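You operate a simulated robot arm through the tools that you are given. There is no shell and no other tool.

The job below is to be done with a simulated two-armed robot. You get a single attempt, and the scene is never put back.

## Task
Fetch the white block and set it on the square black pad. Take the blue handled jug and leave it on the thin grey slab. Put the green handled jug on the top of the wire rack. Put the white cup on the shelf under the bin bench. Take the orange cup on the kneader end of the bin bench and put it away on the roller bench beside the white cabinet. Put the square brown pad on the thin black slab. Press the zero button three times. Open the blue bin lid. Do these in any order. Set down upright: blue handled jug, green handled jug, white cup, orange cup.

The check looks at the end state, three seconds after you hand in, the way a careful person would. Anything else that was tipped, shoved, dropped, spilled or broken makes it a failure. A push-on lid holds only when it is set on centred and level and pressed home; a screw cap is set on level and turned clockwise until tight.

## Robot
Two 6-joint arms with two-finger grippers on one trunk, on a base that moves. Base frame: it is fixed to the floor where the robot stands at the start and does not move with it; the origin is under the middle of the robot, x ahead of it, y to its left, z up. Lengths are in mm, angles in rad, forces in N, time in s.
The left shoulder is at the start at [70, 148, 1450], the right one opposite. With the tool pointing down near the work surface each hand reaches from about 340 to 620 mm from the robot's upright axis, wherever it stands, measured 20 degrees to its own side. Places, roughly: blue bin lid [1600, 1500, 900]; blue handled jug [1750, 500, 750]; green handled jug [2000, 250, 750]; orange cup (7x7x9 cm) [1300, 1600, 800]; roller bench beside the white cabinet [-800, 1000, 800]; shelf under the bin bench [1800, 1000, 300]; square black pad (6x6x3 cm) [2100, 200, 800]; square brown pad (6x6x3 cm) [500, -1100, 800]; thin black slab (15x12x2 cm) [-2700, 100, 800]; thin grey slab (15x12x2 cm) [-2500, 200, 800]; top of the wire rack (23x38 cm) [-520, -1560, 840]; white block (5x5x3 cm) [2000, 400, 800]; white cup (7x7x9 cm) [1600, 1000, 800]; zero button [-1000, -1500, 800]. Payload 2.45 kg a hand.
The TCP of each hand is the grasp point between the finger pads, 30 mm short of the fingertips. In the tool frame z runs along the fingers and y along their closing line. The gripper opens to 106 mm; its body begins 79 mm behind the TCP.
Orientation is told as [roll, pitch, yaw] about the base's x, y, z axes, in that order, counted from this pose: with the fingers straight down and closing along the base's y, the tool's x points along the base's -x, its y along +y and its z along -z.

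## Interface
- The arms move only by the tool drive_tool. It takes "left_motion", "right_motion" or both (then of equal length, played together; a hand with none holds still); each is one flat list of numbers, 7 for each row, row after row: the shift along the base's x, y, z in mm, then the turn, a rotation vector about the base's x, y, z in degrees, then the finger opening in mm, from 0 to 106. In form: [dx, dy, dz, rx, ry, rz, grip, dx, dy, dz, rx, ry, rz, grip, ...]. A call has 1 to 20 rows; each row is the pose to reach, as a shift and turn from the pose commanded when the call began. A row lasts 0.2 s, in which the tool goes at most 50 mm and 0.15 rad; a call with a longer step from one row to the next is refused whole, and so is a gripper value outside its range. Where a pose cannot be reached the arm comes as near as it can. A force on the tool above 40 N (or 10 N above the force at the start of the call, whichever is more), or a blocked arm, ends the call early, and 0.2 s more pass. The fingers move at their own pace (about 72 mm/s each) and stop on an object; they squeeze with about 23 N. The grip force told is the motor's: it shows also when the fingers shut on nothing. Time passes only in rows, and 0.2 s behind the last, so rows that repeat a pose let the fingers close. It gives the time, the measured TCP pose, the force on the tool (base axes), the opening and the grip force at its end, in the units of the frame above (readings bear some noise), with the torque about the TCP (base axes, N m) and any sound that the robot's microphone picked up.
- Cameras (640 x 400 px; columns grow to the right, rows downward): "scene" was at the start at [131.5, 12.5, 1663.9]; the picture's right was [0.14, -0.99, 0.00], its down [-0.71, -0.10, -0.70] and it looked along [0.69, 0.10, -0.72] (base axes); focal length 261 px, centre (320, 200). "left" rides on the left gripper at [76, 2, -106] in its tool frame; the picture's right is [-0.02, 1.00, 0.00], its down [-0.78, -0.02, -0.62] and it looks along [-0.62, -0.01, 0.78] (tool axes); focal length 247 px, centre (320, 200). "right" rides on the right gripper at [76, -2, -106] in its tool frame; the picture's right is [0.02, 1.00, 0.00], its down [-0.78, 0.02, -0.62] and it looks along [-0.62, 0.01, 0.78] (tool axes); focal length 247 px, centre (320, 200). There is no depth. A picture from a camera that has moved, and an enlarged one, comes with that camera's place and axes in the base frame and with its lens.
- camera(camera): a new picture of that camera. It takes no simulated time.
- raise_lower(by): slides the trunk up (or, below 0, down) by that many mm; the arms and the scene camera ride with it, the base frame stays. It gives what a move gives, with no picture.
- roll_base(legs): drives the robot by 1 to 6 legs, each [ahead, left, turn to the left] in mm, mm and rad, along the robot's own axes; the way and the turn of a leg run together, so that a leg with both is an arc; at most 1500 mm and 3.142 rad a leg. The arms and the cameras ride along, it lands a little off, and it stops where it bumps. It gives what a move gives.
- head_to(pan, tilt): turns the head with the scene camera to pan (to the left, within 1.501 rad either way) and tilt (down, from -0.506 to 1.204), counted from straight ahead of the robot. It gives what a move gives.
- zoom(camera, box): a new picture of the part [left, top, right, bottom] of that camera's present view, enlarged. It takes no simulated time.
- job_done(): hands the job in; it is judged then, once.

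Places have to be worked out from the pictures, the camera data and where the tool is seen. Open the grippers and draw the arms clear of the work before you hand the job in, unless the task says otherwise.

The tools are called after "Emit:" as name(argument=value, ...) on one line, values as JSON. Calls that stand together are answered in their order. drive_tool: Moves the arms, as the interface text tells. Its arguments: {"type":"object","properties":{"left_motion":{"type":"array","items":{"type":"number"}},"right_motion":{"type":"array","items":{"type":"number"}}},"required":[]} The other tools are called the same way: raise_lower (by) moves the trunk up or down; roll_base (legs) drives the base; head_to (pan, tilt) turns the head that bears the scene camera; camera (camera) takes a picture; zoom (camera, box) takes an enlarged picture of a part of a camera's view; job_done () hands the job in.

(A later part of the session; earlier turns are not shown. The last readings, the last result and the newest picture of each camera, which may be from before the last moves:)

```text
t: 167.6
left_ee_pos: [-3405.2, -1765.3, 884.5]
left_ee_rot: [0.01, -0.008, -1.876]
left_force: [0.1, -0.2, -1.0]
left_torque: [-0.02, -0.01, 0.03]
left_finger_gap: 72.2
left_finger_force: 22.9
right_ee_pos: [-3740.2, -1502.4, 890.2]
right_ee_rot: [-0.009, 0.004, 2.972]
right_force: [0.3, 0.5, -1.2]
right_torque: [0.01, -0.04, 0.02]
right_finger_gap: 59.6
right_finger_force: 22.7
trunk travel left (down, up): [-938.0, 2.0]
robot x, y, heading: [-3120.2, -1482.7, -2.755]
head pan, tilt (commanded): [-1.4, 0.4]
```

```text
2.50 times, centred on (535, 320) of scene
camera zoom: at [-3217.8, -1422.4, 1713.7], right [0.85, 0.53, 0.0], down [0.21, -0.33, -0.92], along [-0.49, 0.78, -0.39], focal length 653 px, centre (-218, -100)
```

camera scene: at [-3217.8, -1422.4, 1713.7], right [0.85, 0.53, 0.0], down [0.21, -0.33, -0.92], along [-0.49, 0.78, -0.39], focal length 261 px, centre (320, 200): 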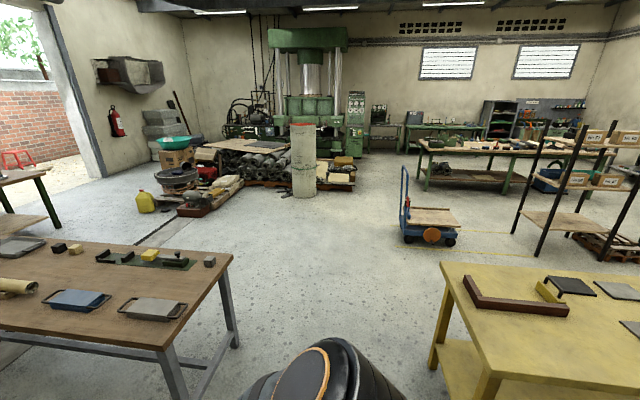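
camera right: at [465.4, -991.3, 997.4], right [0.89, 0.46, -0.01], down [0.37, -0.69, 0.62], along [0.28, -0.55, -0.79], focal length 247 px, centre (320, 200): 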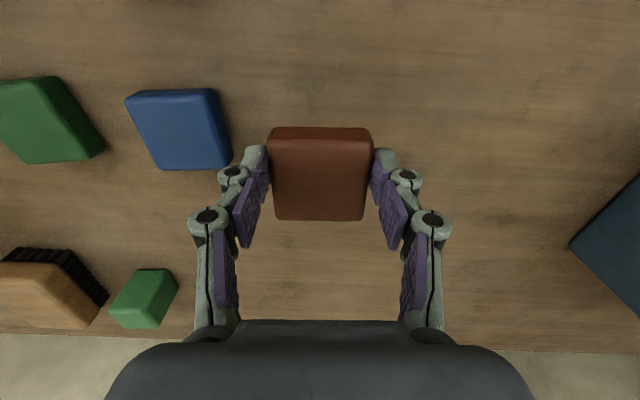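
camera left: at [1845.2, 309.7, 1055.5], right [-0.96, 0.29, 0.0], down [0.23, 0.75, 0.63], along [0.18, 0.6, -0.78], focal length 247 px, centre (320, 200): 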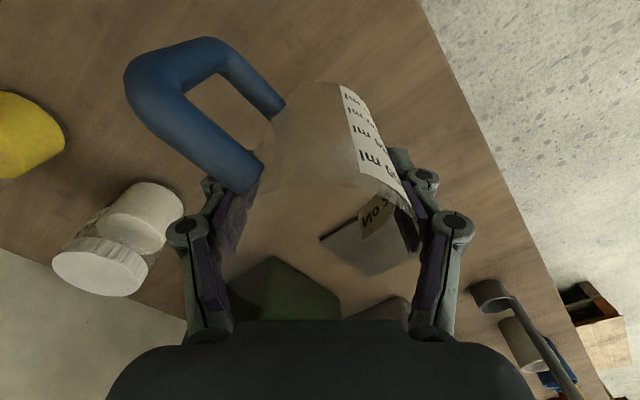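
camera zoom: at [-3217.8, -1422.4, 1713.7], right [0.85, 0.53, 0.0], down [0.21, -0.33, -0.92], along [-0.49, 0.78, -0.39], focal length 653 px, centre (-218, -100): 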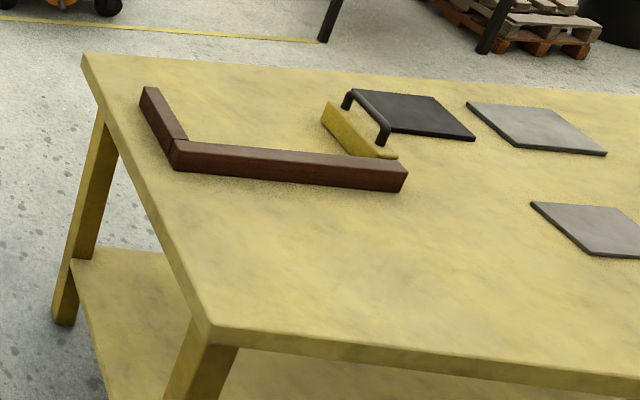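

Both grey slabs look alike; the one at about [-2510, 203] matches the given place. I drive sideways through the lane to the back side of the yellow bench and turn to face it.

Emit:
roll_base(legs=[[0, -990, 0.018], [0, -990, 0], [0, 0, 1.571]])

Emit:
head_to(pan=0.6, tilt=0.6)

Emit:
camera(camera="scene")

```text
t: 181.3
left_ee_pos: [-3596.1, 55.2, 884.4]
left_ee_rot: [0.01, -0.01, -0.276]
left_force: [-0.5, -0.7, -1.6]
left_torque: [-0.02, -0.05, 0.01]
left_finger_gap: 72.3
left_finger_force: 23.4
right_ee_pos: [-3850.7, -288.0, 890.8]
right_ee_rot: [-0.007, 0.005, -1.713]
right_force: [0.4, -1.0, -1.7]
right_torque: [-0.01, -0.02, 0.03]
right_finger_gap: 59.4
right_finger_force: 23.4
trunk travel left (down, up): [-938.0, 2.0]
robot x, y, heading: [-3884.3, 330.3, -1.157]
head pan, tilt (commanded): [-1.4, 0.4]
```

```text
t: 183.2
left_ee_pos: [-3595.9, 55.1, 883.8]
left_ee_rot: [0.01, -0.009, -0.276]
left_force: [-0.1, -0.4, -1.1]
left_torque: [-0.01, -0.02, 0.0]
left_finger_gap: 72.5
left_finger_force: 23.1
right_ee_pos: [-3850.7, -287.6, 891.0]
right_ee_rot: [-0.008, 0.004, -1.714]
right_force: [0.1, -0.2, -0.1]
right_torque: [0.01, -0.02, -0.01]
right_finger_gap: 59.3
right_finger_force: 23.5
trunk travel left (down, up): [-938.0, 2.0]
robot x, y, heading: [-3883.9, 330.5, -1.157]
head pan, tilt (commanded): [0.6, 0.6]
```

```text
taken
camera scene: at [-3790.2, 238.1, 1695.5], right [-0.53, -0.85, 0.0], down [-0.48, 0.3, -0.82], along [0.7, -0.44, -0.57], focal length 261 px, centre (320, 200)
```

scene: 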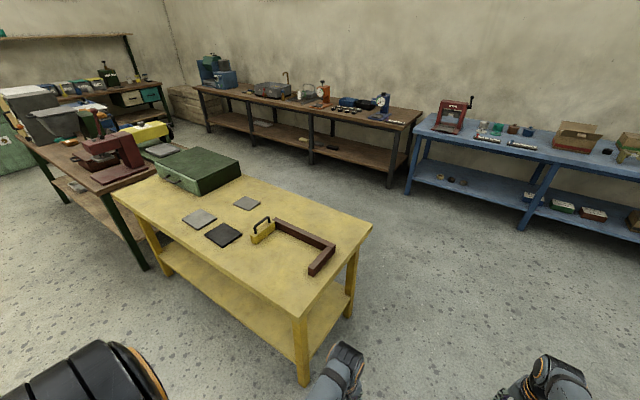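

The robot is behind the yellow bench. I raise and extend the left-hand jug and lift the pad a bit, then slide left along the bench, 100 mm further back for safety.

Emit:
drive_tool(left_motion=[10, -20, 20, 0, 0, 0, 50, 20, -45, 40, 0, 0, 0, 50, 32, -70, 55, 0, 0, 0, 50, 44, -90, 65, 0, 0, 0, 50], right_motion=[0, 0, 10, 0, 0, 0, 40, 0, 0, 20, 0, 0, 0, 40, 0, 0, 30, 0, 0, 0, 40, 0, 0, 40, 0, 0, 0, 40])

Emit:
roll_base(legs=[[-100, 500, -0.009], [0, 561, 0]])

Emit:
head_to(pan=0.0, tilt=0.8)

Emit:
camera(camera="scene")

```text
t: 184.2
left_ee_pos: [-3550.7, -36.1, 948.8]
left_ee_rot: [0.008, -0.007, -0.275]
left_force: [-0.7, -0.5, -2.3]
left_torque: [0.02, 0.02, 0.0]
left_finger_gap: 72.6
left_finger_force: 23.0
right_ee_pos: [-3850.5, -286.4, 931.5]
right_ee_rot: [-0.008, 0.003, -1.712]
right_force: [-0.1, -0.4, 0.3]
right_torque: [0.05, 0.02, -0.03]
right_finger_gap: 59.4
right_finger_force: 22.6
trunk travel left (down, up): [-938.0, 2.0]
robot x, y, heading: [-3886.2, 330.9, -1.159]
head pan, tilt (commanded): [0.6, 0.6]
```

```text
t: 190.0
left_ee_pos: [-2618.2, 478.3, 950.0]
left_ee_rot: [0.008, -0.01, -0.282]
left_force: [0.6, 0.1, -1.6]
left_torque: [0.01, 0.01, 0.03]
left_finger_gap: 72.6
left_finger_force: 23.6
right_ee_pos: [-2918.4, 228.5, 931.2]
right_ee_rot: [-0.007, 0.003, -1.718]
right_force: [-0.4, 0.2, -0.6]
right_torque: [0.02, -0.03, 0.01]
right_finger_gap: 59.5
right_finger_force: 23.3
trunk travel left (down, up): [-938.0, 2.0]
robot x, y, heading: [-2954.4, 846.4, -1.161]
head pan, tilt (commanded): [0.6, 0.6]
```

```text
t: 191.0
left_ee_pos: [-2618.3, 479.3, 950.0]
left_ee_rot: [0.009, -0.008, -0.281]
left_force: [-0.1, 0.6, -1.6]
left_torque: [0.0, -0.01, 0.02]
left_finger_gap: 72.5
left_finger_force: 23.5
right_ee_pos: [-2918.7, 229.0, 931.4]
right_ee_rot: [-0.01, 0.005, -1.717]
right_force: [1.3, -0.2, -0.1]
right_torque: [0.06, -0.01, 0.03]
right_finger_gap: 59.3
right_finger_force: 23.3
trunk travel left (down, up): [-938.0, 2.0]
robot x, y, heading: [-2953.9, 843.9, -1.163]
head pan, tilt (commanded): [0.0, 0.799]
```

```text
taken
camera scene: at [-2897.7, 725.7, 1678.7], right [-0.92, -0.4, 0.0], down [-0.29, 0.66, -0.7], along [0.28, -0.64, -0.72], focal length 261 px, centre (320, 200)
```

scene: 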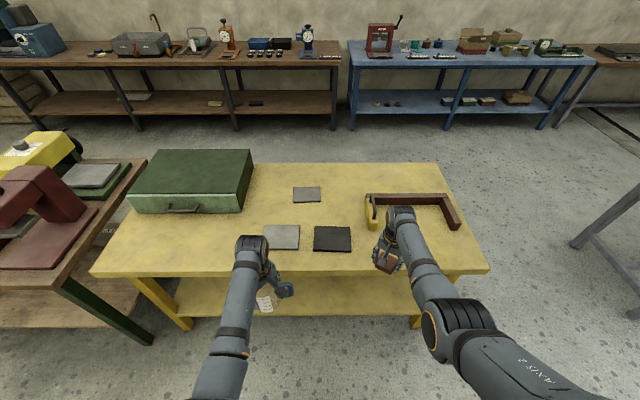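

The near grey slab is at about [-2500, 207] and the black one at [-2695, 134]. I pull the right hand back so it won't pass over the yellow-handled tool, then roll 280 mm ahead.

Emit:
drive_tool(right_motion=[-15, 34, 0, 0, 0, 0, 40, -29, 67, 0, 0, 0, 0, 40, -44, 101, 0, 0, 0, 0, 40])

Emit:
roll_base(legs=[[200, 0, 0], [80, 0, 0]])

Emit:
camera(camera="left")

Emit:
camera(camera="scene")

```text
t: 191.8
left_ee_pos: [-2618.7, 479.3, 950.9]
left_ee_rot: [0.006, -0.009, -0.283]
left_force: [0.9, -0.1, -1.1]
left_torque: [0.0, 0.0, 0.01]
left_finger_gap: 72.6
left_finger_force: 22.6
right_ee_pos: [-2963.1, 331.3, 931.1]
right_ee_rot: [-0.007, 0.003, -1.717]
right_force: [0.2, 0.1, -1.3]
right_torque: [0.02, -0.02, -0.01]
right_finger_gap: 59.7
right_finger_force: 22.8
trunk travel left (down, up): [-938.0, 2.0]
robot x, y, heading: [-2948.7, 845.9, -1.163]
head pan, tilt (commanded): [0.0, 0.799]
```

```text
t: 194.1
left_ee_pos: [-2506.8, 226.7, 952.8]
left_ee_rot: [0.004, -0.01, -0.28]
left_force: [-0.1, 0.9, -1.1]
left_torque: [-0.05, -0.02, -0.03]
left_finger_gap: 72.5
left_finger_force: 22.5
right_ee_pos: [-2851.7, 77.1, 933.4]
right_ee_rot: [-0.005, -0.001, -1.716]
right_force: [-0.7, -0.4, -1.4]
right_torque: [-0.03, -0.01, -0.02]
right_finger_gap: 59.6
right_finger_force: 22.5
trunk travel left (down, up): [-938.0, 2.0]
robot x, y, heading: [-2839.7, 587.5, -1.157]
head pan, tilt (commanded): [0.0, 0.799]
```

```text
taken
camera left: at [-2581.6, 249.7, 1057.6], right [0.3, 0.96, 0.0], down [0.74, -0.23, 0.63], along [0.6, -0.18, -0.78], focal length 247 px, centre (320, 200)
```

left: 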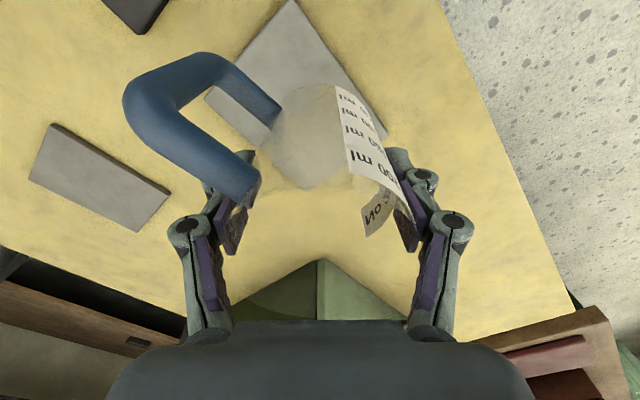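

```text
taken
camera scene: at [-2789.1, 477.1, 1679.4], right [-0.92, -0.4, 0.0], down [-0.29, 0.65, -0.7], along [0.28, -0.64, -0.71], focal length 261 px, centre (320, 200)
```

scene: 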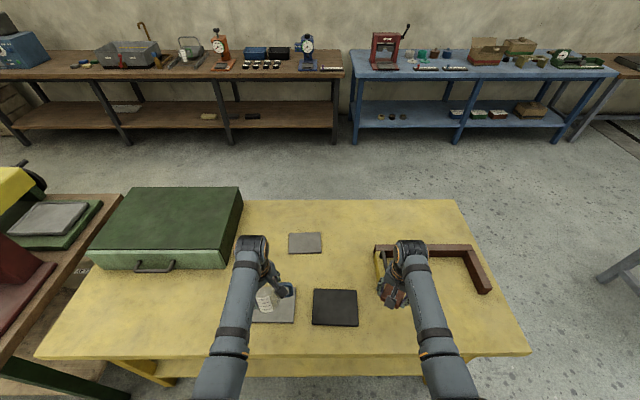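

The slab's corners are visible; its centre is ~18 mm ahead and ~19 mm right of the hand (tool frame). I move over it and lower to about z 895.

Emit:
drive_tool(left_motion=[6, -12, 0, 0, 0, 0, 50, 12.5, -23.6, -15, 0, 0, 0, 50, 12.5, -23.6, -35, 0, 0, 0, 50, 12.5, -23.6, -55, 0, 0, 0, 50, 12.5, -23.6, -55, 0, 0, 0, 50])

Emit:
camera(camera="left")

Emit:
zoom(camera="scene", box=[220, 220, 380, 350])

```text
t: 195.3
left_ee_pos: [-2492.9, 199.8, 894.7]
left_ee_rot: [0.008, -0.007, -0.279]
left_force: [1.6, 0.5, -1.6]
left_torque: [-0.03, -0.03, -0.01]
left_finger_gap: 72.5
left_finger_force: 22.9
right_ee_pos: [-2849.7, 73.8, 930.0]
right_ee_rot: [-0.009, 0.004, -1.716]
right_force: [-0.8, -0.5, -1.3]
right_torque: [0.01, 0.0, 0.01]
right_finger_gap: 59.5
right_finger_force: 22.7
trunk travel left (down, up): [-938.0, 2.0]
robot x, y, heading: [-2836.9, 589.4, -1.161]
head pan, tilt (commanded): [0.0, 0.799]
```

```text
taken
camera left: at [-2567.3, 222.3, 1000.5], right [0.3, 0.96, 0.01], down [0.74, -0.23, 0.63], along [0.6, -0.18, -0.78], focal length 247 px, centre (320, 200)
```

left: 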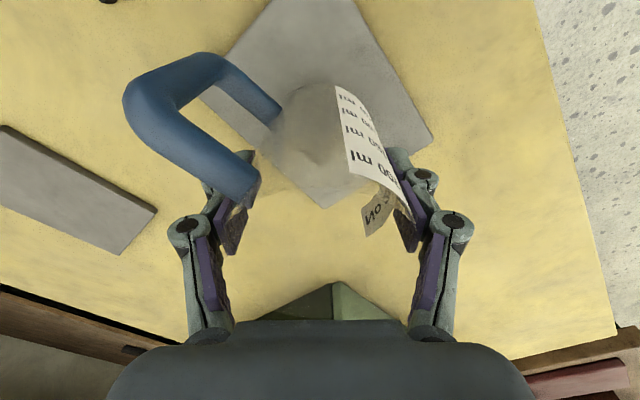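

```text
3.08 times, centred on (300, 285) of scene
camera zoom: at [-2786.3, 470.6, 1678.8], right [-0.92, -0.4, 0.0], down [-0.29, 0.66, -0.7], along [0.28, -0.64, -0.72], focal length 803 px, centre (382, -62)
```

zoom: 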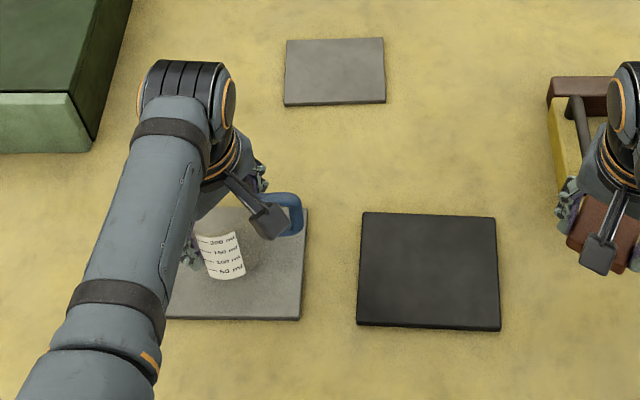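

The jug is centred over the slab within a few mm. I lower it in small steps to contact.

Emit:
drive_tool(left_motion=[0, 0, -5, 0, 0, 0, 50, 0, 0, -9, 0, 0, 0, 50, 0, 0, -12, 0, 0, 0, 50, 0, 0, -14, 0, 0, 0, 50, 0, 0, -14, 0, 0, 0, 50])

```text
t: 196.5
left_ee_pos: [-2491.7, 200.3, 879.6]
left_ee_rot: [0.009, -0.007, -0.277]
left_force: [-0.7, -0.4, -1.7]
left_torque: [-0.01, -0.04, 0.02]
left_finger_gap: 72.5
left_finger_force: 22.8
right_ee_pos: [-2850.6, 74.1, 929.1]
right_ee_rot: [-0.009, 0.005, -1.715]
right_force: [0.5, -0.9, -0.9]
right_torque: [0.03, 0.0, 0.0]
right_finger_gap: 59.4
right_finger_force: 23.1
trunk travel left (down, up): [-938.0, 2.0]
robot x, y, heading: [-2840.9, 588.9, -1.16]
head pan, tilt (commanded): [0.0, 0.799]
```

No contact yet at z 879.6; I continue 2 mm at a time.

Emit:
drive_tool(left_motion=[0, 0, -2, 0, 0, 0, 50, 0, 0, -4, 0, 0, 0, 50, 0, 0, -6, 0, 0, 0, 50, 0, 0, -6, 0, 0, 0, 50])

```text
t: 197.5
left_ee_pos: [-2493.1, 199.6, 876.6]
left_ee_rot: [0.006, -0.011, -0.278]
left_force: [2.4, 1.4, 15.0]
left_torque: [0.08, 0.17, 0.03]
left_finger_gap: 72.6
left_finger_force: 23.2
right_ee_pos: [-2851.4, 75.3, 931.8]
right_ee_rot: [-0.008, 0.0, -1.717]
right_force: [0.1, -0.6, -0.2]
right_torque: [0.03, -0.04, -0.01]
right_finger_gap: 59.2
right_finger_force: 22.7
trunk travel left (down, up): [-938.0, 2.0]
robot x, y, heading: [-2839.9, 589.4, -1.158]
head pan, tilt (commanded): [0.0, 0.799]
```

Contact at z ~877 with 15 N. I ease off 2.5 mm, open and check before lifting.

Emit:
drive_tool(left_motion=[0, 0, 2.5, 0, 0, 0, 50, 0, 0, 2.5, 0, 0, 0, 85, 0, 0, 2.5, 0, 0, 0, 106, 0, 0, 2.5, 0, 0, 0, 106, 0, 0, 2.5, 0, 0, 0, 106])

Emit:
camera(camera="left")

```text
t: 198.7
left_ee_pos: [-2493.1, 200.2, 877.1]
left_ee_rot: [0.009, -0.007, -0.278]
left_force: [-0.5, -1.3, -0.1]
left_torque: [0.01, 0.03, -0.02]
left_finger_gap: 106.0
left_finger_force: 0.1
right_ee_pos: [-2849.0, 73.7, 931.2]
right_ee_rot: [-0.009, 0.005, -1.716]
right_force: [-0.3, 0.5, -1.4]
right_torque: [0.02, -0.02, 0.02]
right_finger_gap: 59.0
right_finger_force: 23.6
trunk travel left (down, up): [-938.0, 2.0]
robot x, y, heading: [-2835.6, 590.2, -1.16]
head pan, tilt (commanded): [0.0, 0.799]
```

```text
taken
camera left: at [-2567.3, 222.1, 982.6], right [0.3, 0.96, 0.01], down [0.74, -0.24, 0.63], along [0.6, -0.18, -0.78], focal length 247 px, centre (320, 200)
```

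left: 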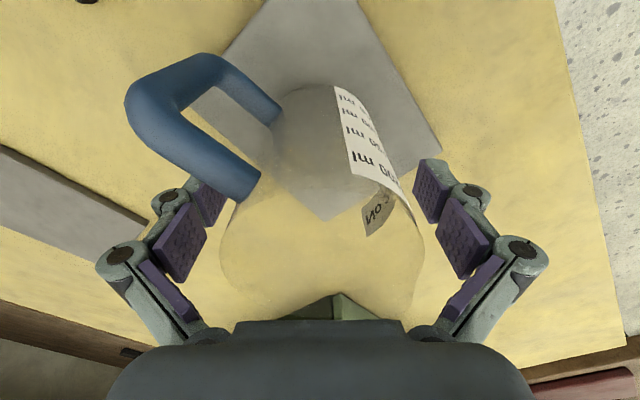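

The jug stands freely on the slab. I lift the left hand straight up.

Emit:
drive_tool(left_motion=[0, 0, 20, 0, 0, 0, 106, 0, 0, 50, 0, 0, 0, 106, 0, 0, 80, 0, 0, 0, 106])

Emit:
camera(camera="left")

Emit:
zoom(camera="scene", box=[220, 220, 380, 350])

```text
t: 199.5
left_ee_pos: [-2493.6, 200.4, 959.0]
left_ee_rot: [0.007, -0.009, -0.279]
left_force: [0.3, 0.4, -0.4]
left_torque: [0.01, 0.04, 0.0]
left_finger_gap: 105.9
left_finger_force: 0.0
right_ee_pos: [-2850.9, 73.6, 931.1]
right_ee_rot: [-0.01, 0.004, -1.717]
right_force: [-0.3, 0.6, -0.8]
right_torque: [0.02, 0.0, 0.02]
right_finger_gap: 59.4
right_finger_force: 22.6
trunk travel left (down, up): [-938.0, 2.0]
robot x, y, heading: [-2835.0, 590.6, -1.158]
head pan, tilt (commanded): [0.0, 0.799]
```

```text
taken
camera left: at [-2567.2, 221.9, 1062.9], right [0.3, 0.96, 0.01], down [0.74, -0.24, 0.63], along [0.6, -0.18, -0.78], focal length 247 px, centre (320, 200)
```

left: 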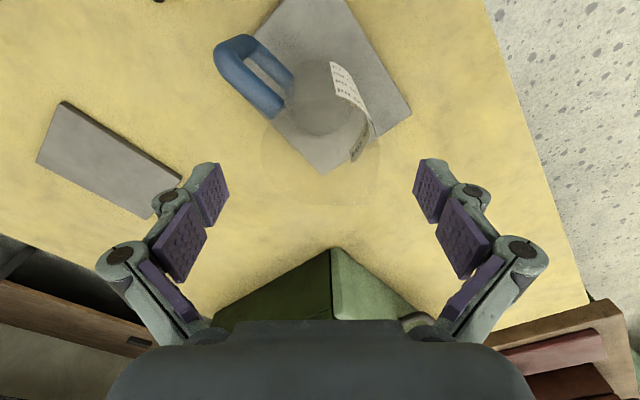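

```text
3.08 times, centred on (300, 285) of scene
camera zoom: at [-2786.3, 469.6, 1678.7], right [-0.92, -0.4, 0.0], down [-0.29, 0.66, -0.7], along [0.28, -0.64, -0.72], focal length 803 px, centre (382, -62)
```

zoom: 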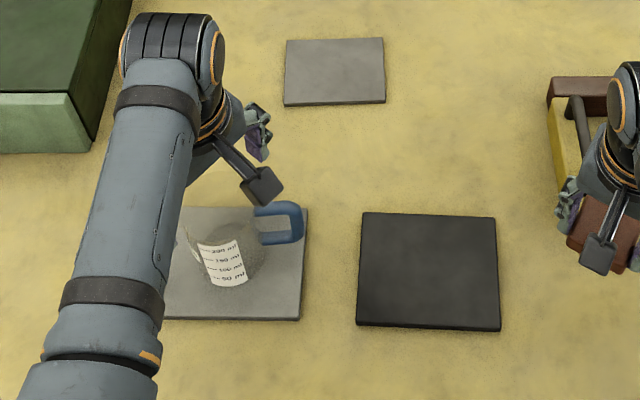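

The blue jug stands upright on the grey slab. I raise the left hand another 40 mm for clearance before shifting the base.

Emit:
drive_tool(left_motion=[0, 0, 20, 0, 0, 0, 106, 0, 0, 40, 0, 0, 0, 106, 0, 0, 40, 0, 0, 0, 106])

```text
t: 200.3
left_ee_pos: [-2493.7, 199.8, 996.2]
left_ee_rot: [0.01, -0.008, -0.279]
left_force: [0.9, 1.0, -0.2]
left_torque: [0.05, -0.02, 0.04]
left_finger_gap: 105.9
left_finger_force: 0.1
right_ee_pos: [-2850.4, 73.0, 930.5]
right_ee_rot: [-0.008, 0.004, -1.714]
right_force: [-1.0, 0.3, -0.1]
right_torque: [0.0, 0.02, -0.02]
right_finger_gap: 59.4
right_finger_force: 23.2
trunk travel left (down, up): [-938.0, 2.0]
robot x, y, heading: [-2839.6, 589.0, -1.161]
head pan, tilt (commanded): [0.0, 0.799]
```

I shift the base 100 mm left so the right hand with the pad comes near the black slab.

Emit:
roll_base(legs=[[0, 100, 0]])

Emit:
camera(camera="right")

Emit:
camera(camera="scene")

```text
t: 201.4
left_ee_pos: [-2405.0, 238.2, 997.3]
left_ee_rot: [0.011, -0.008, -0.28]
left_force: [-0.6, -0.4, -0.3]
left_torque: [-0.01, -0.06, 0.0]
left_finger_gap: 106.0
left_finger_force: 0.1
right_ee_pos: [-2760.4, 113.3, 931.3]
right_ee_rot: [-0.007, 0.006, -1.719]
right_force: [0.6, -0.7, -1.5]
right_torque: [0.03, -0.03, 0.01]
right_finger_gap: 59.5
right_finger_force: 22.8
trunk travel left (down, up): [-938.0, 2.0]
robot x, y, heading: [-2747.3, 629.2, -1.164]
head pan, tilt (commanded): [0.0, 0.799]
```

```text
taken
camera right: at [-2750.1, 188.4, 1036.5], right [0.99, -0.12, -0.01], down [-0.09, -0.78, 0.62], along [-0.08, -0.61, -0.79], focal length 247 px, centre (320, 200)
```

right: 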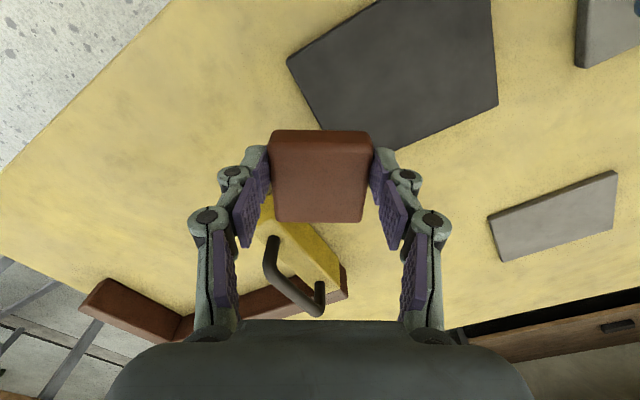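

```text
taken
camera scene: at [-2697.8, 507.8, 1678.7], right [-0.92, -0.4, 0.0], down [-0.28, 0.66, -0.7], along [0.28, -0.64, -0.72], focal length 261 px, centre (320, 200)
```

scene: 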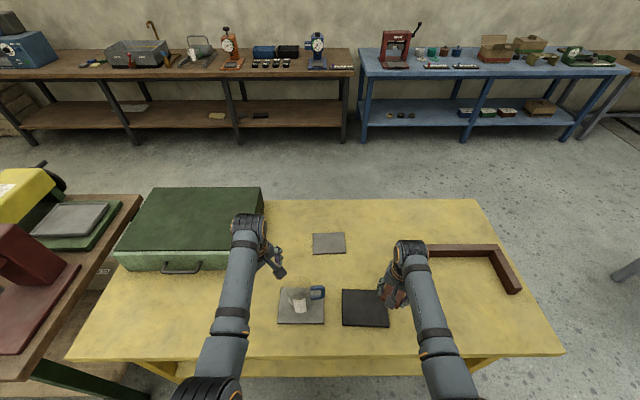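

I zoom the scene view to fix the black slab's centre.

Emit:
zoom(camera="scene", box=[270, 250, 430, 350])

```text
4.00 times, centred on (350, 300) of scene
camera zoom: at [-2697.8, 507.8, 1678.7], right [-0.92, -0.4, 0.0], down [-0.28, 0.66, -0.7], along [0.28, -0.64, -0.72], focal length 1044 px, centre (200, -200)
```

zoom: 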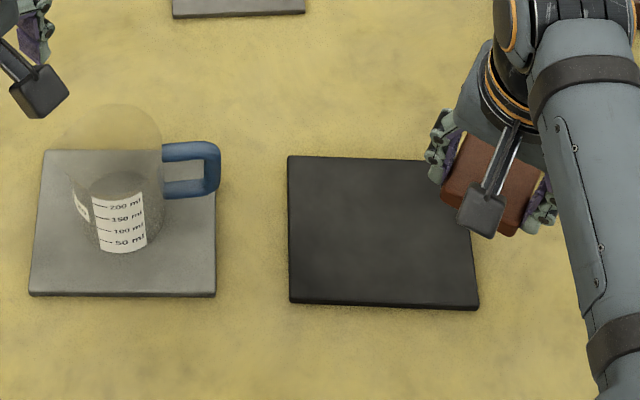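

The slab centre is at about [-2696, 130]; the pad sits ~12 mm ahead of the TCP. I turn the hand to align with the slab and move over it.

Emit:
drive_tool(right_motion=[12, 5.4, 0, 0, 0, 6.4, 40, 24, 10.8, 0, 0, 0, 12.7, 40, 36, 16, 0, 0, 0, 19, 40, 48, 21.5, -10, 0, 0, 25.4, 40, 59.8, 26.9, -25, 0, 0, 31.8, 40, 59.8, 26.9, -25, 0, 0, 31.8, 40])

Emit:
zoom(camera="scene", box=[270, 250, 430, 350])

Emit:
camera(camera="right")

```text
t: 202.8
left_ee_pos: [-2402.8, 239.3, 998.2]
left_ee_rot: [0.01, -0.008, -0.279]
left_force: [0.1, 0.0, 0.1]
left_torque: [0.04, 0.03, 0.01]
left_finger_gap: 106.1
left_finger_force: 0.1
right_ee_pos: [-2698.8, 141.9, 906.4]
right_ee_rot: [-0.008, 0.004, -1.162]
right_force: [0.0, -0.1, -0.2]
right_torque: [0.02, 0.01, -0.01]
right_finger_gap: 59.2
right_finger_force: 22.9
trunk travel left (down, up): [-938.0, 2.0]
robot x, y, heading: [-2746.6, 627.7, -1.162]
head pan, tilt (commanded): [0.0, 0.799]
```

```text
4.00 times, centred on (350, 300) of scene
camera zoom: at [-2693.2, 509.9, 1678.7], right [-0.92, -0.4, 0.0], down [-0.29, 0.66, -0.7], along [0.28, -0.64, -0.72], focal length 1044 px, centre (200, -200)
```

zoom: 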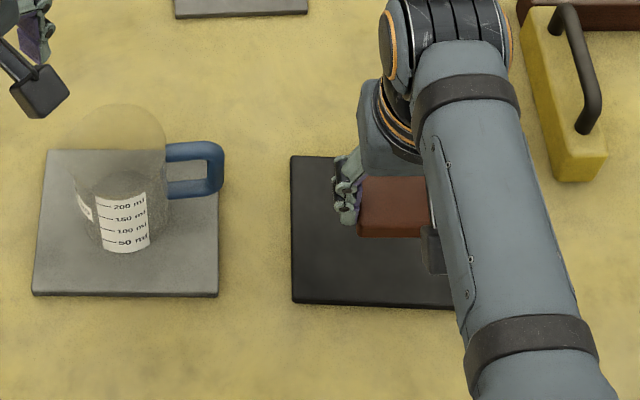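

```text
taken
camera right: at [-2729.0, 211.8, 1012.6], right [0.91, 0.42, -0.01], down [0.33, -0.71, 0.62], along [0.25, -0.57, -0.79], focal length 247 px, centre (320, 200)
```

right: 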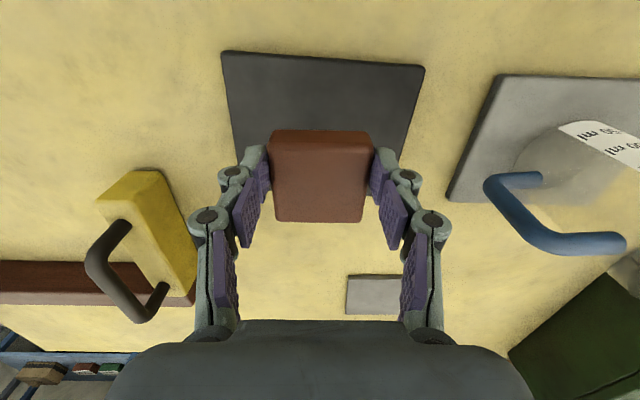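

Laterally centred and ~4 mm in depth: good. I lower toward the slab and then slowly to contact.

Emit:
drive_tool(right_motion=[1.5, -3.5, -20, 0, 0, 0, 40, 1.5, -3.5, -38, 0, 0, 0, 40, 1.5, -3.5, -43, 0, 0, 0, 40, 1.5, -3.5, -46, 0, 0, 0, 40, 1.5, -3.5, -46, 0, 0, 0, 40])

Emit:
zoom(camera="scene", box=[270, 250, 430, 350])

```text
t: 204.0
left_ee_pos: [-2402.6, 239.0, 997.3]
left_ee_rot: [0.009, -0.007, -0.279]
left_force: [0.5, 0.6, 0.2]
left_torque: [0.01, -0.03, -0.02]
left_finger_gap: 105.8
left_finger_force: 0.0
right_ee_pos: [-2697.7, 137.5, 859.8]
right_ee_rot: [-0.01, 0.005, -1.163]
right_force: [-0.2, -0.9, -0.8]
right_torque: [0.01, 0.04, -0.01]
right_finger_gap: 59.3
right_finger_force: 22.8
trunk travel left (down, up): [-938.0, 2.0]
robot x, y, heading: [-2747.0, 629.4, -1.163]
head pan, tilt (commanded): [0.0, 0.799]
```

```text
4.00 times, centred on (350, 300) of scene
camera zoom: at [-2693.6, 509.5, 1678.7], right [-0.92, -0.4, 0.0], down [-0.29, 0.66, -0.7], along [0.28, -0.64, -0.72], focal length 1044 px, centre (200, -200)
```

zoom: 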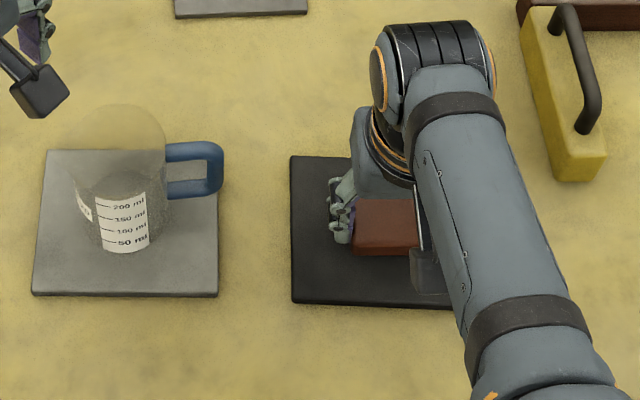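

I continue lowering in 2 mm steps until the pad rests.

Emit:
drive_tool(right_motion=[0, 0, -2, 0, 0, 0, 40, 0, 0, -4, 0, 0, 0, 40, 0, 0, -6, 0, 0, 0, 40, 0, 0, -8, 0, 0, 0, 40, 0, 0, -8, 0, 0, 0, 40])

```text
t: 205.2
left_ee_pos: [-2403.8, 238.8, 997.3]
left_ee_rot: [0.006, -0.008, -0.28]
left_force: [0.7, 1.4, 0.7]
left_torque: [0.01, -0.01, 0.02]
left_finger_gap: 106.1
left_finger_force: 0.0
right_ee_pos: [-2698.0, 138.6, 851.9]
right_ee_rot: [-0.008, 0.002, -1.163]
right_force: [-1.0, 1.1, 3.1]
right_torque: [-0.1, -0.16, 0.06]
right_finger_gap: 59.3
right_finger_force: 23.1
trunk travel left (down, up): [-938.0, 2.0]
robot x, y, heading: [-2747.9, 629.8, -1.169]
head pan, tilt (commanded): [0.0, 0.799]
```

Light contact (+4 N). I press 2 mm further and then open.

Emit:
drive_tool(right_motion=[0, 0, -1.5, 0, 0, 0, 40, 0, 0, -1.5, 0, 0, 0, 40])

Emit:
drive_tool(right_motion=[0, 0, 0, 0, 0, 0, 65, 0, 0, 0, 0, 0, 0, 85, 0, 0, 0, 0, 0, 0, 90, 0, 0, 10, 0, 0, 0, 90, 0, 0, 50, 0, 0, 0, 90, 0, 0, 90, 0, 0, 0, 90])

Emit:
camera(camera="right")

Emit:
zoom(camera="scene", box=[270, 250, 430, 350])

```text
t: 205.8
left_ee_pos: [-2403.1, 240.5, 997.1]
left_ee_rot: [0.008, -0.01, -0.28]
left_force: [-0.1, -0.1, -0.9]
left_torque: [-0.02, -0.04, 0.0]
left_finger_gap: 106.0
left_finger_force: 0.0
right_ee_pos: [-2698.5, 136.7, 852.3]
right_ee_rot: [-0.009, -0.002, -1.162]
right_force: [-2.1, 0.8, 13.6]
right_torque: [-0.06, -0.43, 0.05]
right_finger_gap: 59.2
right_finger_force: 23.0
trunk travel left (down, up): [-938.0, 2.0]
robot x, y, heading: [-2747.8, 627.1, -1.162]
head pan, tilt (commanded): [0.0, 0.799]
```

```text
t: 207.2
left_ee_pos: [-2402.4, 239.2, 997.6]
left_ee_rot: [0.006, -0.007, -0.28]
left_force: [-1.1, 0.7, 1.1]
left_torque: [0.0, -0.01, -0.03]
left_finger_gap: 105.7
left_finger_force: 0.1
right_ee_pos: [-2698.4, 135.5, 939.0]
right_ee_rot: [-0.01, 0.003, -1.164]
right_force: [-0.2, -0.3, 1.0]
right_torque: [0.01, 0.02, 0.01]
right_finger_gap: 89.8
right_finger_force: 0.0
trunk travel left (down, up): [-938.0, 2.0]
robot x, y, heading: [-2747.2, 627.7, -1.166]
head pan, tilt (commanded): [0.0, 0.799]
```

```text
taken
camera right: at [-2727.5, 206.2, 1045.6], right [0.91, 0.42, -0.01], down [0.33, -0.71, 0.62], along [0.25, -0.57, -0.79], focal length 247 px, centre (320, 200)
```

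right: 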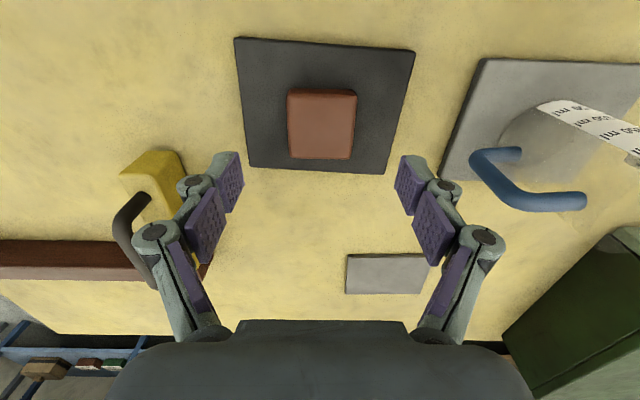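

```text
4.00 times, centred on (350, 300) of scene
camera zoom: at [-2693.6, 510.5, 1678.7], right [-0.92, -0.4, 0.0], down [-0.29, 0.66, -0.7], along [0.28, -0.64, -0.72], focal length 1044 px, centre (200, -200)
```

zoom: 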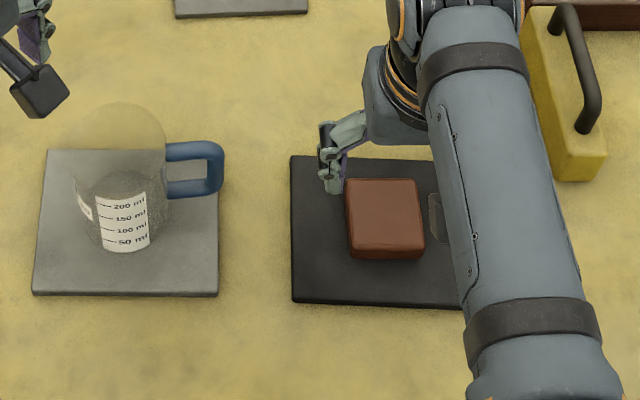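

Brown pad sits squarely on the black slab. Remaining: the cups and the bin lid. I back off from the yellow bench and return by the same lane.

Emit:
roll_base(legs=[[-420, 0, 0], [0, -1120, 0]])

Emit:
head_to(pan=0.0, tilt=0.6)

Emit:
camera(camera="scene")

```text
t: 215.2
left_ee_pos: [-3606.4, 161.2, 997.1]
left_ee_rot: [0.009, -0.006, -0.266]
left_force: [-0.8, 0.8, -0.4]
left_torque: [0.01, -0.03, 0.0]
left_finger_gap: 105.9
left_finger_force: 0.2
right_ee_pos: [-3900.1, 53.3, 937.7]
right_ee_rot: [-0.009, 0.004, -1.15]
right_force: [-0.2, 0.9, -0.2]
right_torque: [-0.02, 0.02, -0.03]
right_finger_gap: 89.9
right_finger_force: 0.0
trunk travel left (down, up): [-938.0, 2.0]
robot x, y, heading: [-3955.5, 547.5, -1.149]
head pan, tilt (commanded): [0.0, 0.799]
```

```text
t: 215.9
left_ee_pos: [-3607.2, 162.1, 997.6]
left_ee_rot: [0.008, -0.006, -0.267]
left_force: [-0.3, -0.8, -0.6]
left_torque: [0.03, -0.03, 0.0]
left_finger_gap: 105.8
left_finger_force: 0.1
right_ee_pos: [-3899.2, 54.1, 939.4]
right_ee_rot: [-0.009, 0.003, -1.149]
right_force: [0.1, -0.6, -0.1]
right_torque: [0.0, 0.01, -0.01]
right_finger_gap: 89.9
right_finger_force: 0.0
trunk travel left (down, up): [-938.0, 2.0]
robot x, y, heading: [-3957.4, 546.7, -1.15]
head pan, tilt (commanded): [0.0, 0.6]
```

```text
taken
camera scene: at [-3898.3, 420.9, 1695.5], right [-0.91, -0.41, 0.0], down [-0.23, 0.52, -0.82], along [0.34, -0.75, -0.57], focal length 261 px, centre (320, 200)
```

scene: 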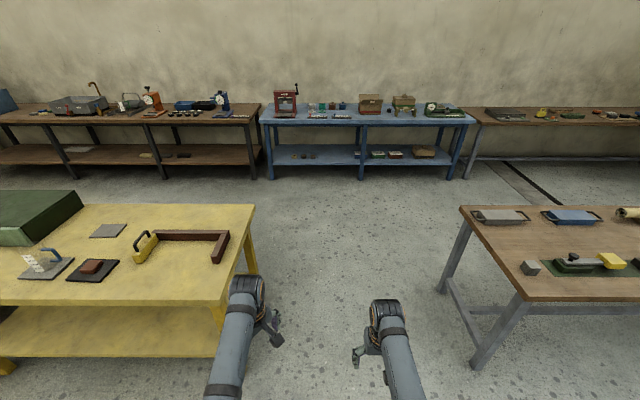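

The lane is clear ahead. I drive forward through it, slightly to the right, then slide left along the corridor.

Emit:
roll_base(legs=[[300, -150, -0.016], [950, 0, 0], [950, 0, 0]])

Emit:
roll_base(legs=[[0, 1500, 0], [0, 1500, 0]])

```text
t: 227.4
left_ee_pos: [-2860.5, -1941.2, 996.8]
left_ee_rot: [0.006, -0.007, -0.279]
left_force: [0.2, 1.2, -0.6]
left_torque: [0.0, -0.01, -0.03]
left_finger_gap: 106.0
left_finger_force: 0.0
right_ee_pos: [-3154.9, -2045.2, 939.6]
right_ee_rot: [-0.01, 0.002, -1.162]
right_force: [-0.9, 0.4, -0.6]
right_torque: [-0.03, -0.01, 0.0]
right_finger_gap: 90.2
right_finger_force: 0.1
trunk travel left (down, up): [-938.0, 2.0]
robot x, y, heading: [-3201.9, -1552.7, -1.161]
head pan, tilt (commanded): [0.0, 0.6]
```

```text
t: 241.7
left_ee_pos: [-152.5, -666.8, 997.5]
left_ee_rot: [0.008, -0.006, -0.218]
left_force: [0.6, 0.3, -0.6]
left_torque: [0.0, -0.03, 0.03]
left_finger_gap: 106.3
left_finger_force: 0.0
right_ee_pos: [-440.3, -786.9, 937.9]
right_ee_rot: [-0.009, 0.004, -1.098]
right_force: [0.3, 1.1, 0.3]
right_torque: [-0.02, 0.0, -0.03]
right_finger_gap: 90.1
right_finger_force: 0.0
trunk travel left (down, up): [-938.0, 2.0]
robot x, y, heading: [-520.1, -299.0, -1.099]
head pan, tilt (commanded): [0.0, 0.6]
```

Back in the middle of the room. I move on, turn to face the bin bench, and approach its middle part.

Emit:
roll_base(legs=[[0, 900, 0], [0, 0, 1.504], [700, 440, 0]])

Emit:
head_to(pan=0.1, tilt=0.6)

Emit:
camera(camera="scene")

```text
t: 254.1
left_ee_pos: [1115.8, 1147.9, 998.7]
left_ee_rot: [0.007, -0.008, 1.293]
left_force: [-0.6, 0.3, 0.2]
left_torque: [-0.03, -0.01, -0.01]
left_finger_gap: 105.9
left_finger_force: 0.0
right_ee_pos: [1220.6, 852.7, 940.0]
right_ee_rot: [-0.007, 0.002, 0.412]
right_force: [-0.2, 0.5, 0.3]
right_torque: [0.02, 0.01, 0.01]
right_finger_gap: 90.1
right_finger_force: 0.0
trunk travel left (down, up): [-938.0, 2.0]
robot x, y, heading: [729.3, 804.0, 0.411]
head pan, tilt (commanded): [0.0, 0.6]
```

```text
t: 254.8
left_ee_pos: [1115.6, 1147.5, 996.0]
left_ee_rot: [0.01, -0.006, 1.294]
left_force: [0.4, -0.4, 0.4]
left_torque: [0.0, -0.01, 0.03]
left_finger_gap: 106.1
left_finger_force: 0.1
right_ee_pos: [1220.3, 853.3, 938.4]
right_ee_rot: [-0.008, 0.004, 0.412]
right_force: [-0.4, -0.4, -0.9]
right_torque: [0.01, 0.02, 0.01]
right_finger_gap: 90.0
right_finger_force: 0.0
trunk travel left (down, up): [-938.0, 2.0]
robot x, y, heading: [725.5, 804.0, 0.415]
head pan, tilt (commanded): [0.099, 0.6]
```

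```text
taken
camera scene: at [851.7, 866.8, 1695.6], right [0.49, -0.87, 0.0], down [-0.49, -0.28, -0.82], along [0.72, 0.4, -0.57], focal length 261 px, centre (320, 200)
```

scene: 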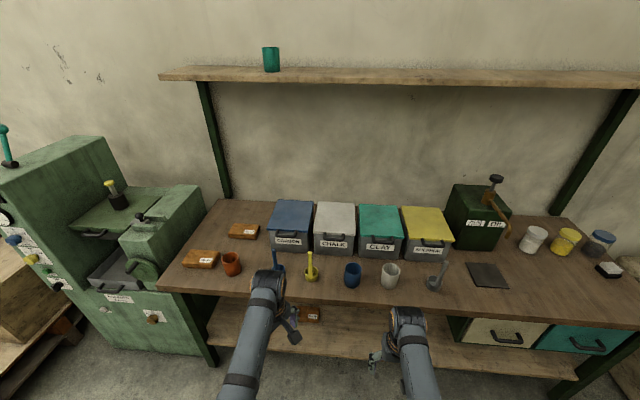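

White cup is at about [1600, 960]; a yellow ladle would come under the left hand. I raise the left hand 45 mm, then roll in so that the right hand comes over the white cup.

Emit:
drive_tool(left_motion=[0, 0, 20, 0, 0, 0, 106, 0, 0, 45, 0, 0, 0, 106, 0, 0, 45, 0, 0, 0, 106], right_motion=[0, 0, 5, 0, 0, 0, 106, 0, 0, 12, 0, 0, 0, 106, 0, 0, 12, 0, 0, 0, 106])

Emit:
roll_base(legs=[[200, -32, -0.01], [150, 0, 0]])

Emit:
camera(camera="right")

Emit:
camera(camera="left")

Emit:
camera(camera="scene")

```text
t: 255.6
left_ee_pos: [1115.8, 1148.4, 1042.2]
left_ee_rot: [0.008, -0.007, 1.294]
left_force: [-0.6, -0.1, 0.6]
left_torque: [-0.02, 0.05, 0.03]
left_finger_gap: 105.9
left_finger_force: 0.0
right_ee_pos: [1220.5, 854.3, 950.1]
right_ee_rot: [-0.008, 0.005, 0.412]
right_force: [0.0, 0.0, -0.8]
right_torque: [0.02, -0.01, 0.02]
right_finger_gap: 106.0
right_finger_force: 0.0
trunk travel left (down, up): [-938.0, 2.0]
robot x, y, heading: [727.8, 801.4, 0.415]
head pan, tilt (commanded): [0.099, 0.6]
```

```text
t: 258.1
left_ee_pos: [1453.3, 1254.1, 1041.9]
left_ee_rot: [0.005, -0.009, 1.283]
left_force: [-0.6, 0.4, 0.3]
left_torque: [0.01, -0.02, 0.0]
left_finger_gap: 105.9
left_finger_force: 0.1
right_ee_pos: [1555.7, 956.7, 950.9]
right_ee_rot: [-0.008, 0.002, 0.402]
right_force: [-0.3, 0.3, 0.5]
right_torque: [0.01, 0.01, 0.01]
right_finger_gap: 105.8
right_finger_force: 0.1
trunk travel left (down, up): [-938.0, 2.0]
robot x, y, heading: [1063.3, 913.9, 0.398]
head pan, tilt (commanded): [0.099, 0.6]
```

```text
taken
camera right: at [1486.1, 927.7, 1057.8], right [-0.41, 0.91, -0.01], down [0.71, 0.33, 0.62], along [0.57, 0.25, -0.78], focal length 247 px, centre (320, 200)
```

right: 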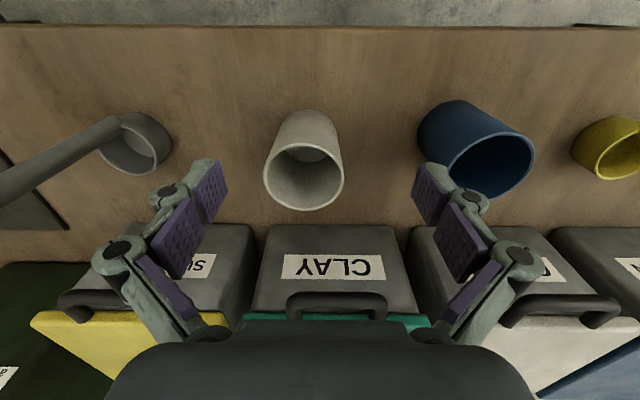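

```text
taken
camera left: at [1431.3, 1179.4, 1148.2], right [-0.95, 0.3, 0.01], down [0.24, 0.74, 0.63], along [0.19, 0.6, -0.78], focal length 247 px, centre (320, 200)
```

left: 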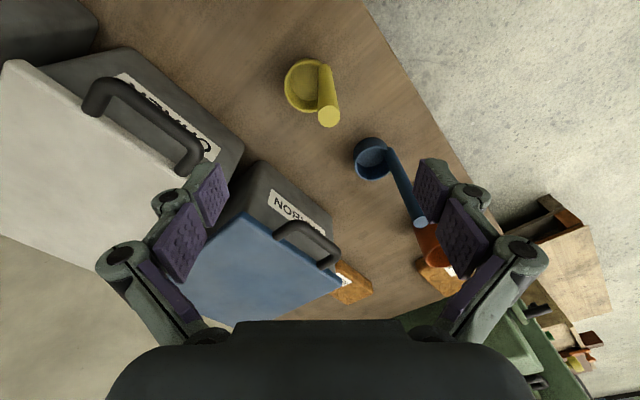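

```text
taken
camera scene: at [1185.9, 974.2, 1695.9], right [0.48, -0.88, 0.0], down [-0.49, -0.27, -0.83], along [0.72, 0.4, -0.56], focal length 261 px, centre (320, 200)
```

scene: 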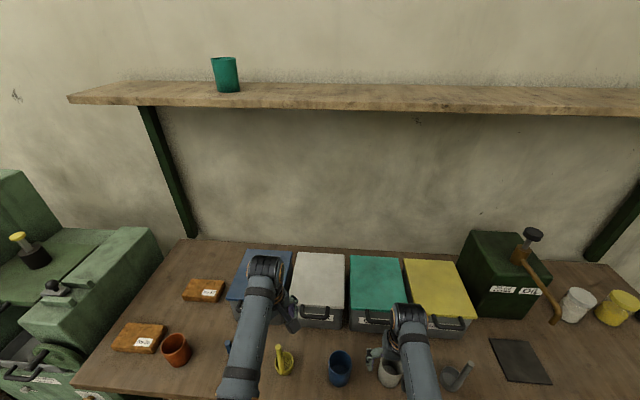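

The white cup's rim centre is at about [1600, 960]. I move over it and descend with open fingers to z ~845.

Emit:
drive_tool(right_motion=[22, 1.5, 0, 0, 0, 0, 106, 43.9, 3.3, 0, 0, 0, 0, 106, 43.9, 3.3, -35, 0, 0, 0, 106, 43.9, 3.3, -70, 0, 0, 0, 106, 43.9, 3.3, -105, 0, 0, 0, 106, 43.9, 3.3, -105, 0, 0, 0, 106])

Emit:
camera(camera="right")

```text
t: 259.5
left_ee_pos: [1455.4, 1254.9, 1040.8]
left_ee_rot: [0.008, -0.006, 1.283]
left_force: [-0.1, 0.4, 0.0]
left_torque: [-0.02, 0.01, 0.02]
left_finger_gap: 106.0
left_finger_force: 0.1
right_ee_pos: [1602.0, 958.9, 845.5]
right_ee_rot: [-0.009, 0.0, 0.402]
right_force: [-0.6, -1.4, -0.3]
right_torque: [0.0, 0.0, 0.01]
right_finger_gap: 105.8
right_finger_force: 0.0
trunk travel left (down, up): [-938.0, 2.0]
robot x, y, heading: [1066.5, 915.2, 0.401]
head pan, tilt (commanded): [0.099, 0.6]
```

```text
taken
camera right: at [1533.0, 929.4, 951.3], right [-0.41, 0.91, -0.01], down [0.71, 0.33, 0.62], along [0.57, 0.25, -0.79], focal length 247 px, centre (320, 200)
```

right: 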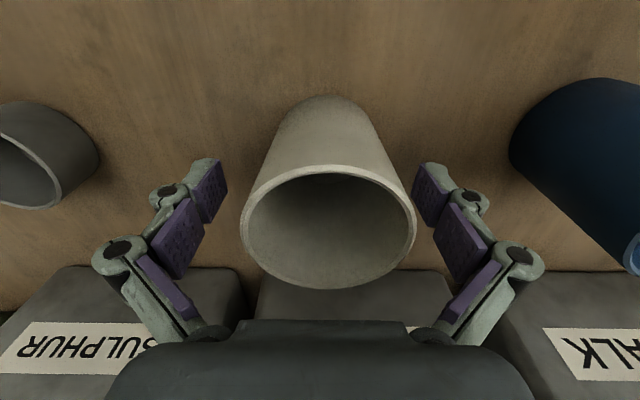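

The cup is well centred between the fingers. I close the gripper on it and lift.

Emit:
drive_tool(right_motion=[0, 0, 0, 0, 0, 0, 85, 0, 0, 0, 0, 0, 0, 60, 0, 0, 0, 0, 0, 0, 45, 0, 0, 0, 0, 0, 0, 45, 0, 0, 0, 0, 0, 0, 45])

Emit:
drive_tool(right_motion=[0, 0, 15, 0, 0, 0, 45, 0, 0, 40, 0, 0, 0, 45, 0, 0, 75, 0, 0, 0, 45, 0, 0, 100, 0, 0, 0, 45])

Emit:
camera(camera="right")

```text
t: 260.7
left_ee_pos: [1455.8, 1254.6, 1041.6]
left_ee_rot: [0.011, -0.007, 1.284]
left_force: [0.8, -0.6, 0.3]
left_torque: [0.02, 0.05, -0.05]
left_finger_gap: 105.9
left_finger_force: 0.1
right_ee_pos: [1601.2, 959.7, 845.4]
right_ee_rot: [-0.009, 0.003, 0.401]
right_force: [-0.6, 0.3, 0.8]
right_torque: [0.08, 0.0, 0.02]
right_finger_gap: 63.5
right_finger_force: 22.8
trunk travel left (down, up): [-938.0, 2.0]
robot x, y, heading: [1065.4, 911.6, 0.4]
head pan, tilt (commanded): [0.099, 0.6]
```

```text
t: 261.7
left_ee_pos: [1455.6, 1254.6, 1042.5]
left_ee_rot: [0.009, -0.008, 1.283]
left_force: [0.1, -1.2, 0.0]
left_torque: [0.02, 0.01, 0.01]
left_finger_gap: 105.9
left_finger_force: 0.1
right_ee_pos: [1599.8, 961.0, 946.0]
right_ee_rot: [-0.008, 0.004, 0.402]
right_force: [0.1, -0.1, -1.2]
right_torque: [0.0, 0.0, -0.02]
right_finger_gap: 63.5
right_finger_force: 23.3
trunk travel left (down, up): [-938.0, 2.0]
robot x, y, heading: [1062.5, 912.0, 0.403]
head pan, tilt (commanded): [0.099, 0.6]
```

```text
taken
camera right: at [1531.0, 931.5, 1052.9], right [-0.41, 0.91, -0.01], down [0.71, 0.33, 0.62], along [0.57, 0.25, -0.79], focal length 247 px, centre (320, 200)
```

right: 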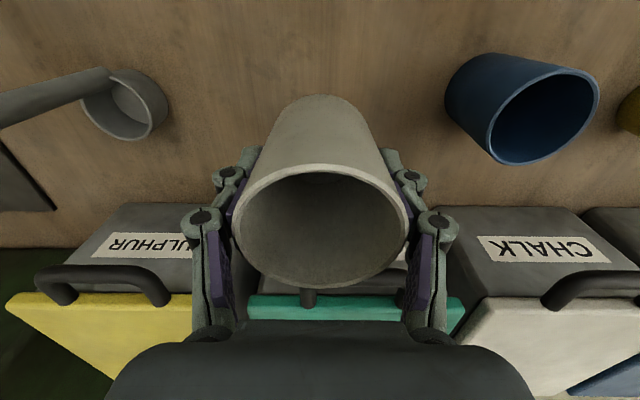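

The white cup is held. I back off 320 mm, draw the left hand in and down, then lower the trunk to the height of the shelf.

Emit:
roll_base(legs=[[-320, 0, 0]])

Emit:
drive_tool(left_motion=[-22, -12, -35, 0, 0, 0, 106, -44, -24, -70, 0, 0, 0, 106, -66, -36, -105, 0, 0, 0, 106, -88, -48, -140, 0, 0, 0, 106, -109, -59, -172, 0, 0, 0, 106])

Emit:
raise_lower(by=-500)

Emit:
head_to(pan=-0.1, tilt=0.5)

Emit:
camera(camera="scene")

```text
t: 263.9
left_ee_pos: [1164.5, 1130.3, 1040.7]
left_ee_rot: [0.01, -0.006, 1.285]
left_force: [0.6, 0.1, -0.2]
left_torque: [0.0, 0.0, 0.01]
left_finger_gap: 106.0
left_finger_force: 0.0
right_ee_pos: [1307.5, 837.5, 944.1]
right_ee_rot: [-0.009, 0.005, 0.404]
right_force: [-0.3, 0.6, -0.7]
right_torque: [-0.01, 0.02, -0.01]
right_finger_gap: 63.5
right_finger_force: 22.9
trunk travel left (down, up): [-938.0, 2.0]
robot x, y, heading: [771.2, 788.5, 0.402]
head pan, tilt (commanded): [0.099, 0.6]
```

```text
t: 265.1
left_ee_pos: [1051.4, 1071.8, 870.4]
left_ee_rot: [0.008, -0.01, 1.285]
left_force: [0.6, 0.0, 1.0]
left_torque: [0.03, -0.02, 0.02]
left_finger_gap: 105.8
left_finger_force: 0.1
right_ee_pos: [1305.9, 837.9, 945.7]
right_ee_rot: [-0.009, 0.003, 0.404]
right_force: [-0.2, -1.1, 0.0]
right_torque: [0.04, 0.0, -0.01]
right_finger_gap: 63.5
right_finger_force: 22.8
trunk travel left (down, up): [-938.0, 2.0]
robot x, y, heading: [769.6, 790.3, 0.407]
head pan, tilt (commanded): [0.099, 0.6]
```

```text
refused: -500 is not a number from -400 to 400
```

```text
t: 265.8
left_ee_pos: [1050.1, 1071.1, 870.1]
left_ee_rot: [0.011, -0.01, 1.284]
left_force: [-0.5, 1.0, 0.9]
left_torque: [-0.04, -0.02, -0.01]
left_finger_gap: 105.8
left_finger_force: 0.1
right_ee_pos: [1306.9, 836.7, 946.3]
right_ee_rot: [-0.007, 0.003, 0.402]
right_force: [0.1, -0.1, -1.1]
right_torque: [0.01, -0.02, -0.02]
right_finger_gap: 63.5
right_finger_force: 23.0
trunk travel left (down, up): [-938.0, 2.0]
robot x, y, heading: [764.4, 787.1, 0.4]
head pan, tilt (commanded): [-0.099, 0.499]
```

```text
taken
camera scene: at [904.2, 835.1, 1704.6], right [0.3, -0.95, 0.0], down [-0.46, -0.14, -0.88], along [0.84, 0.26, -0.48], focal length 261 px, centre (320, 200)
```

scene: 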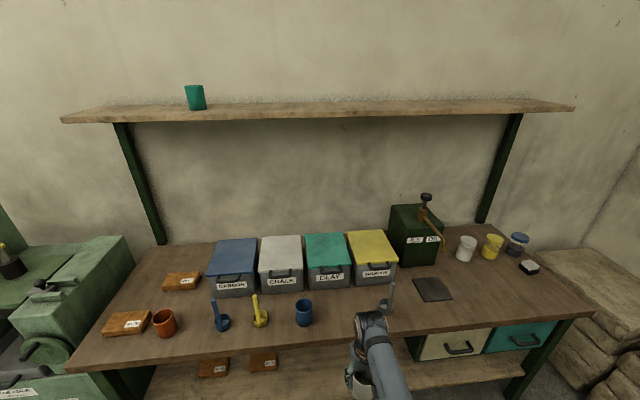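

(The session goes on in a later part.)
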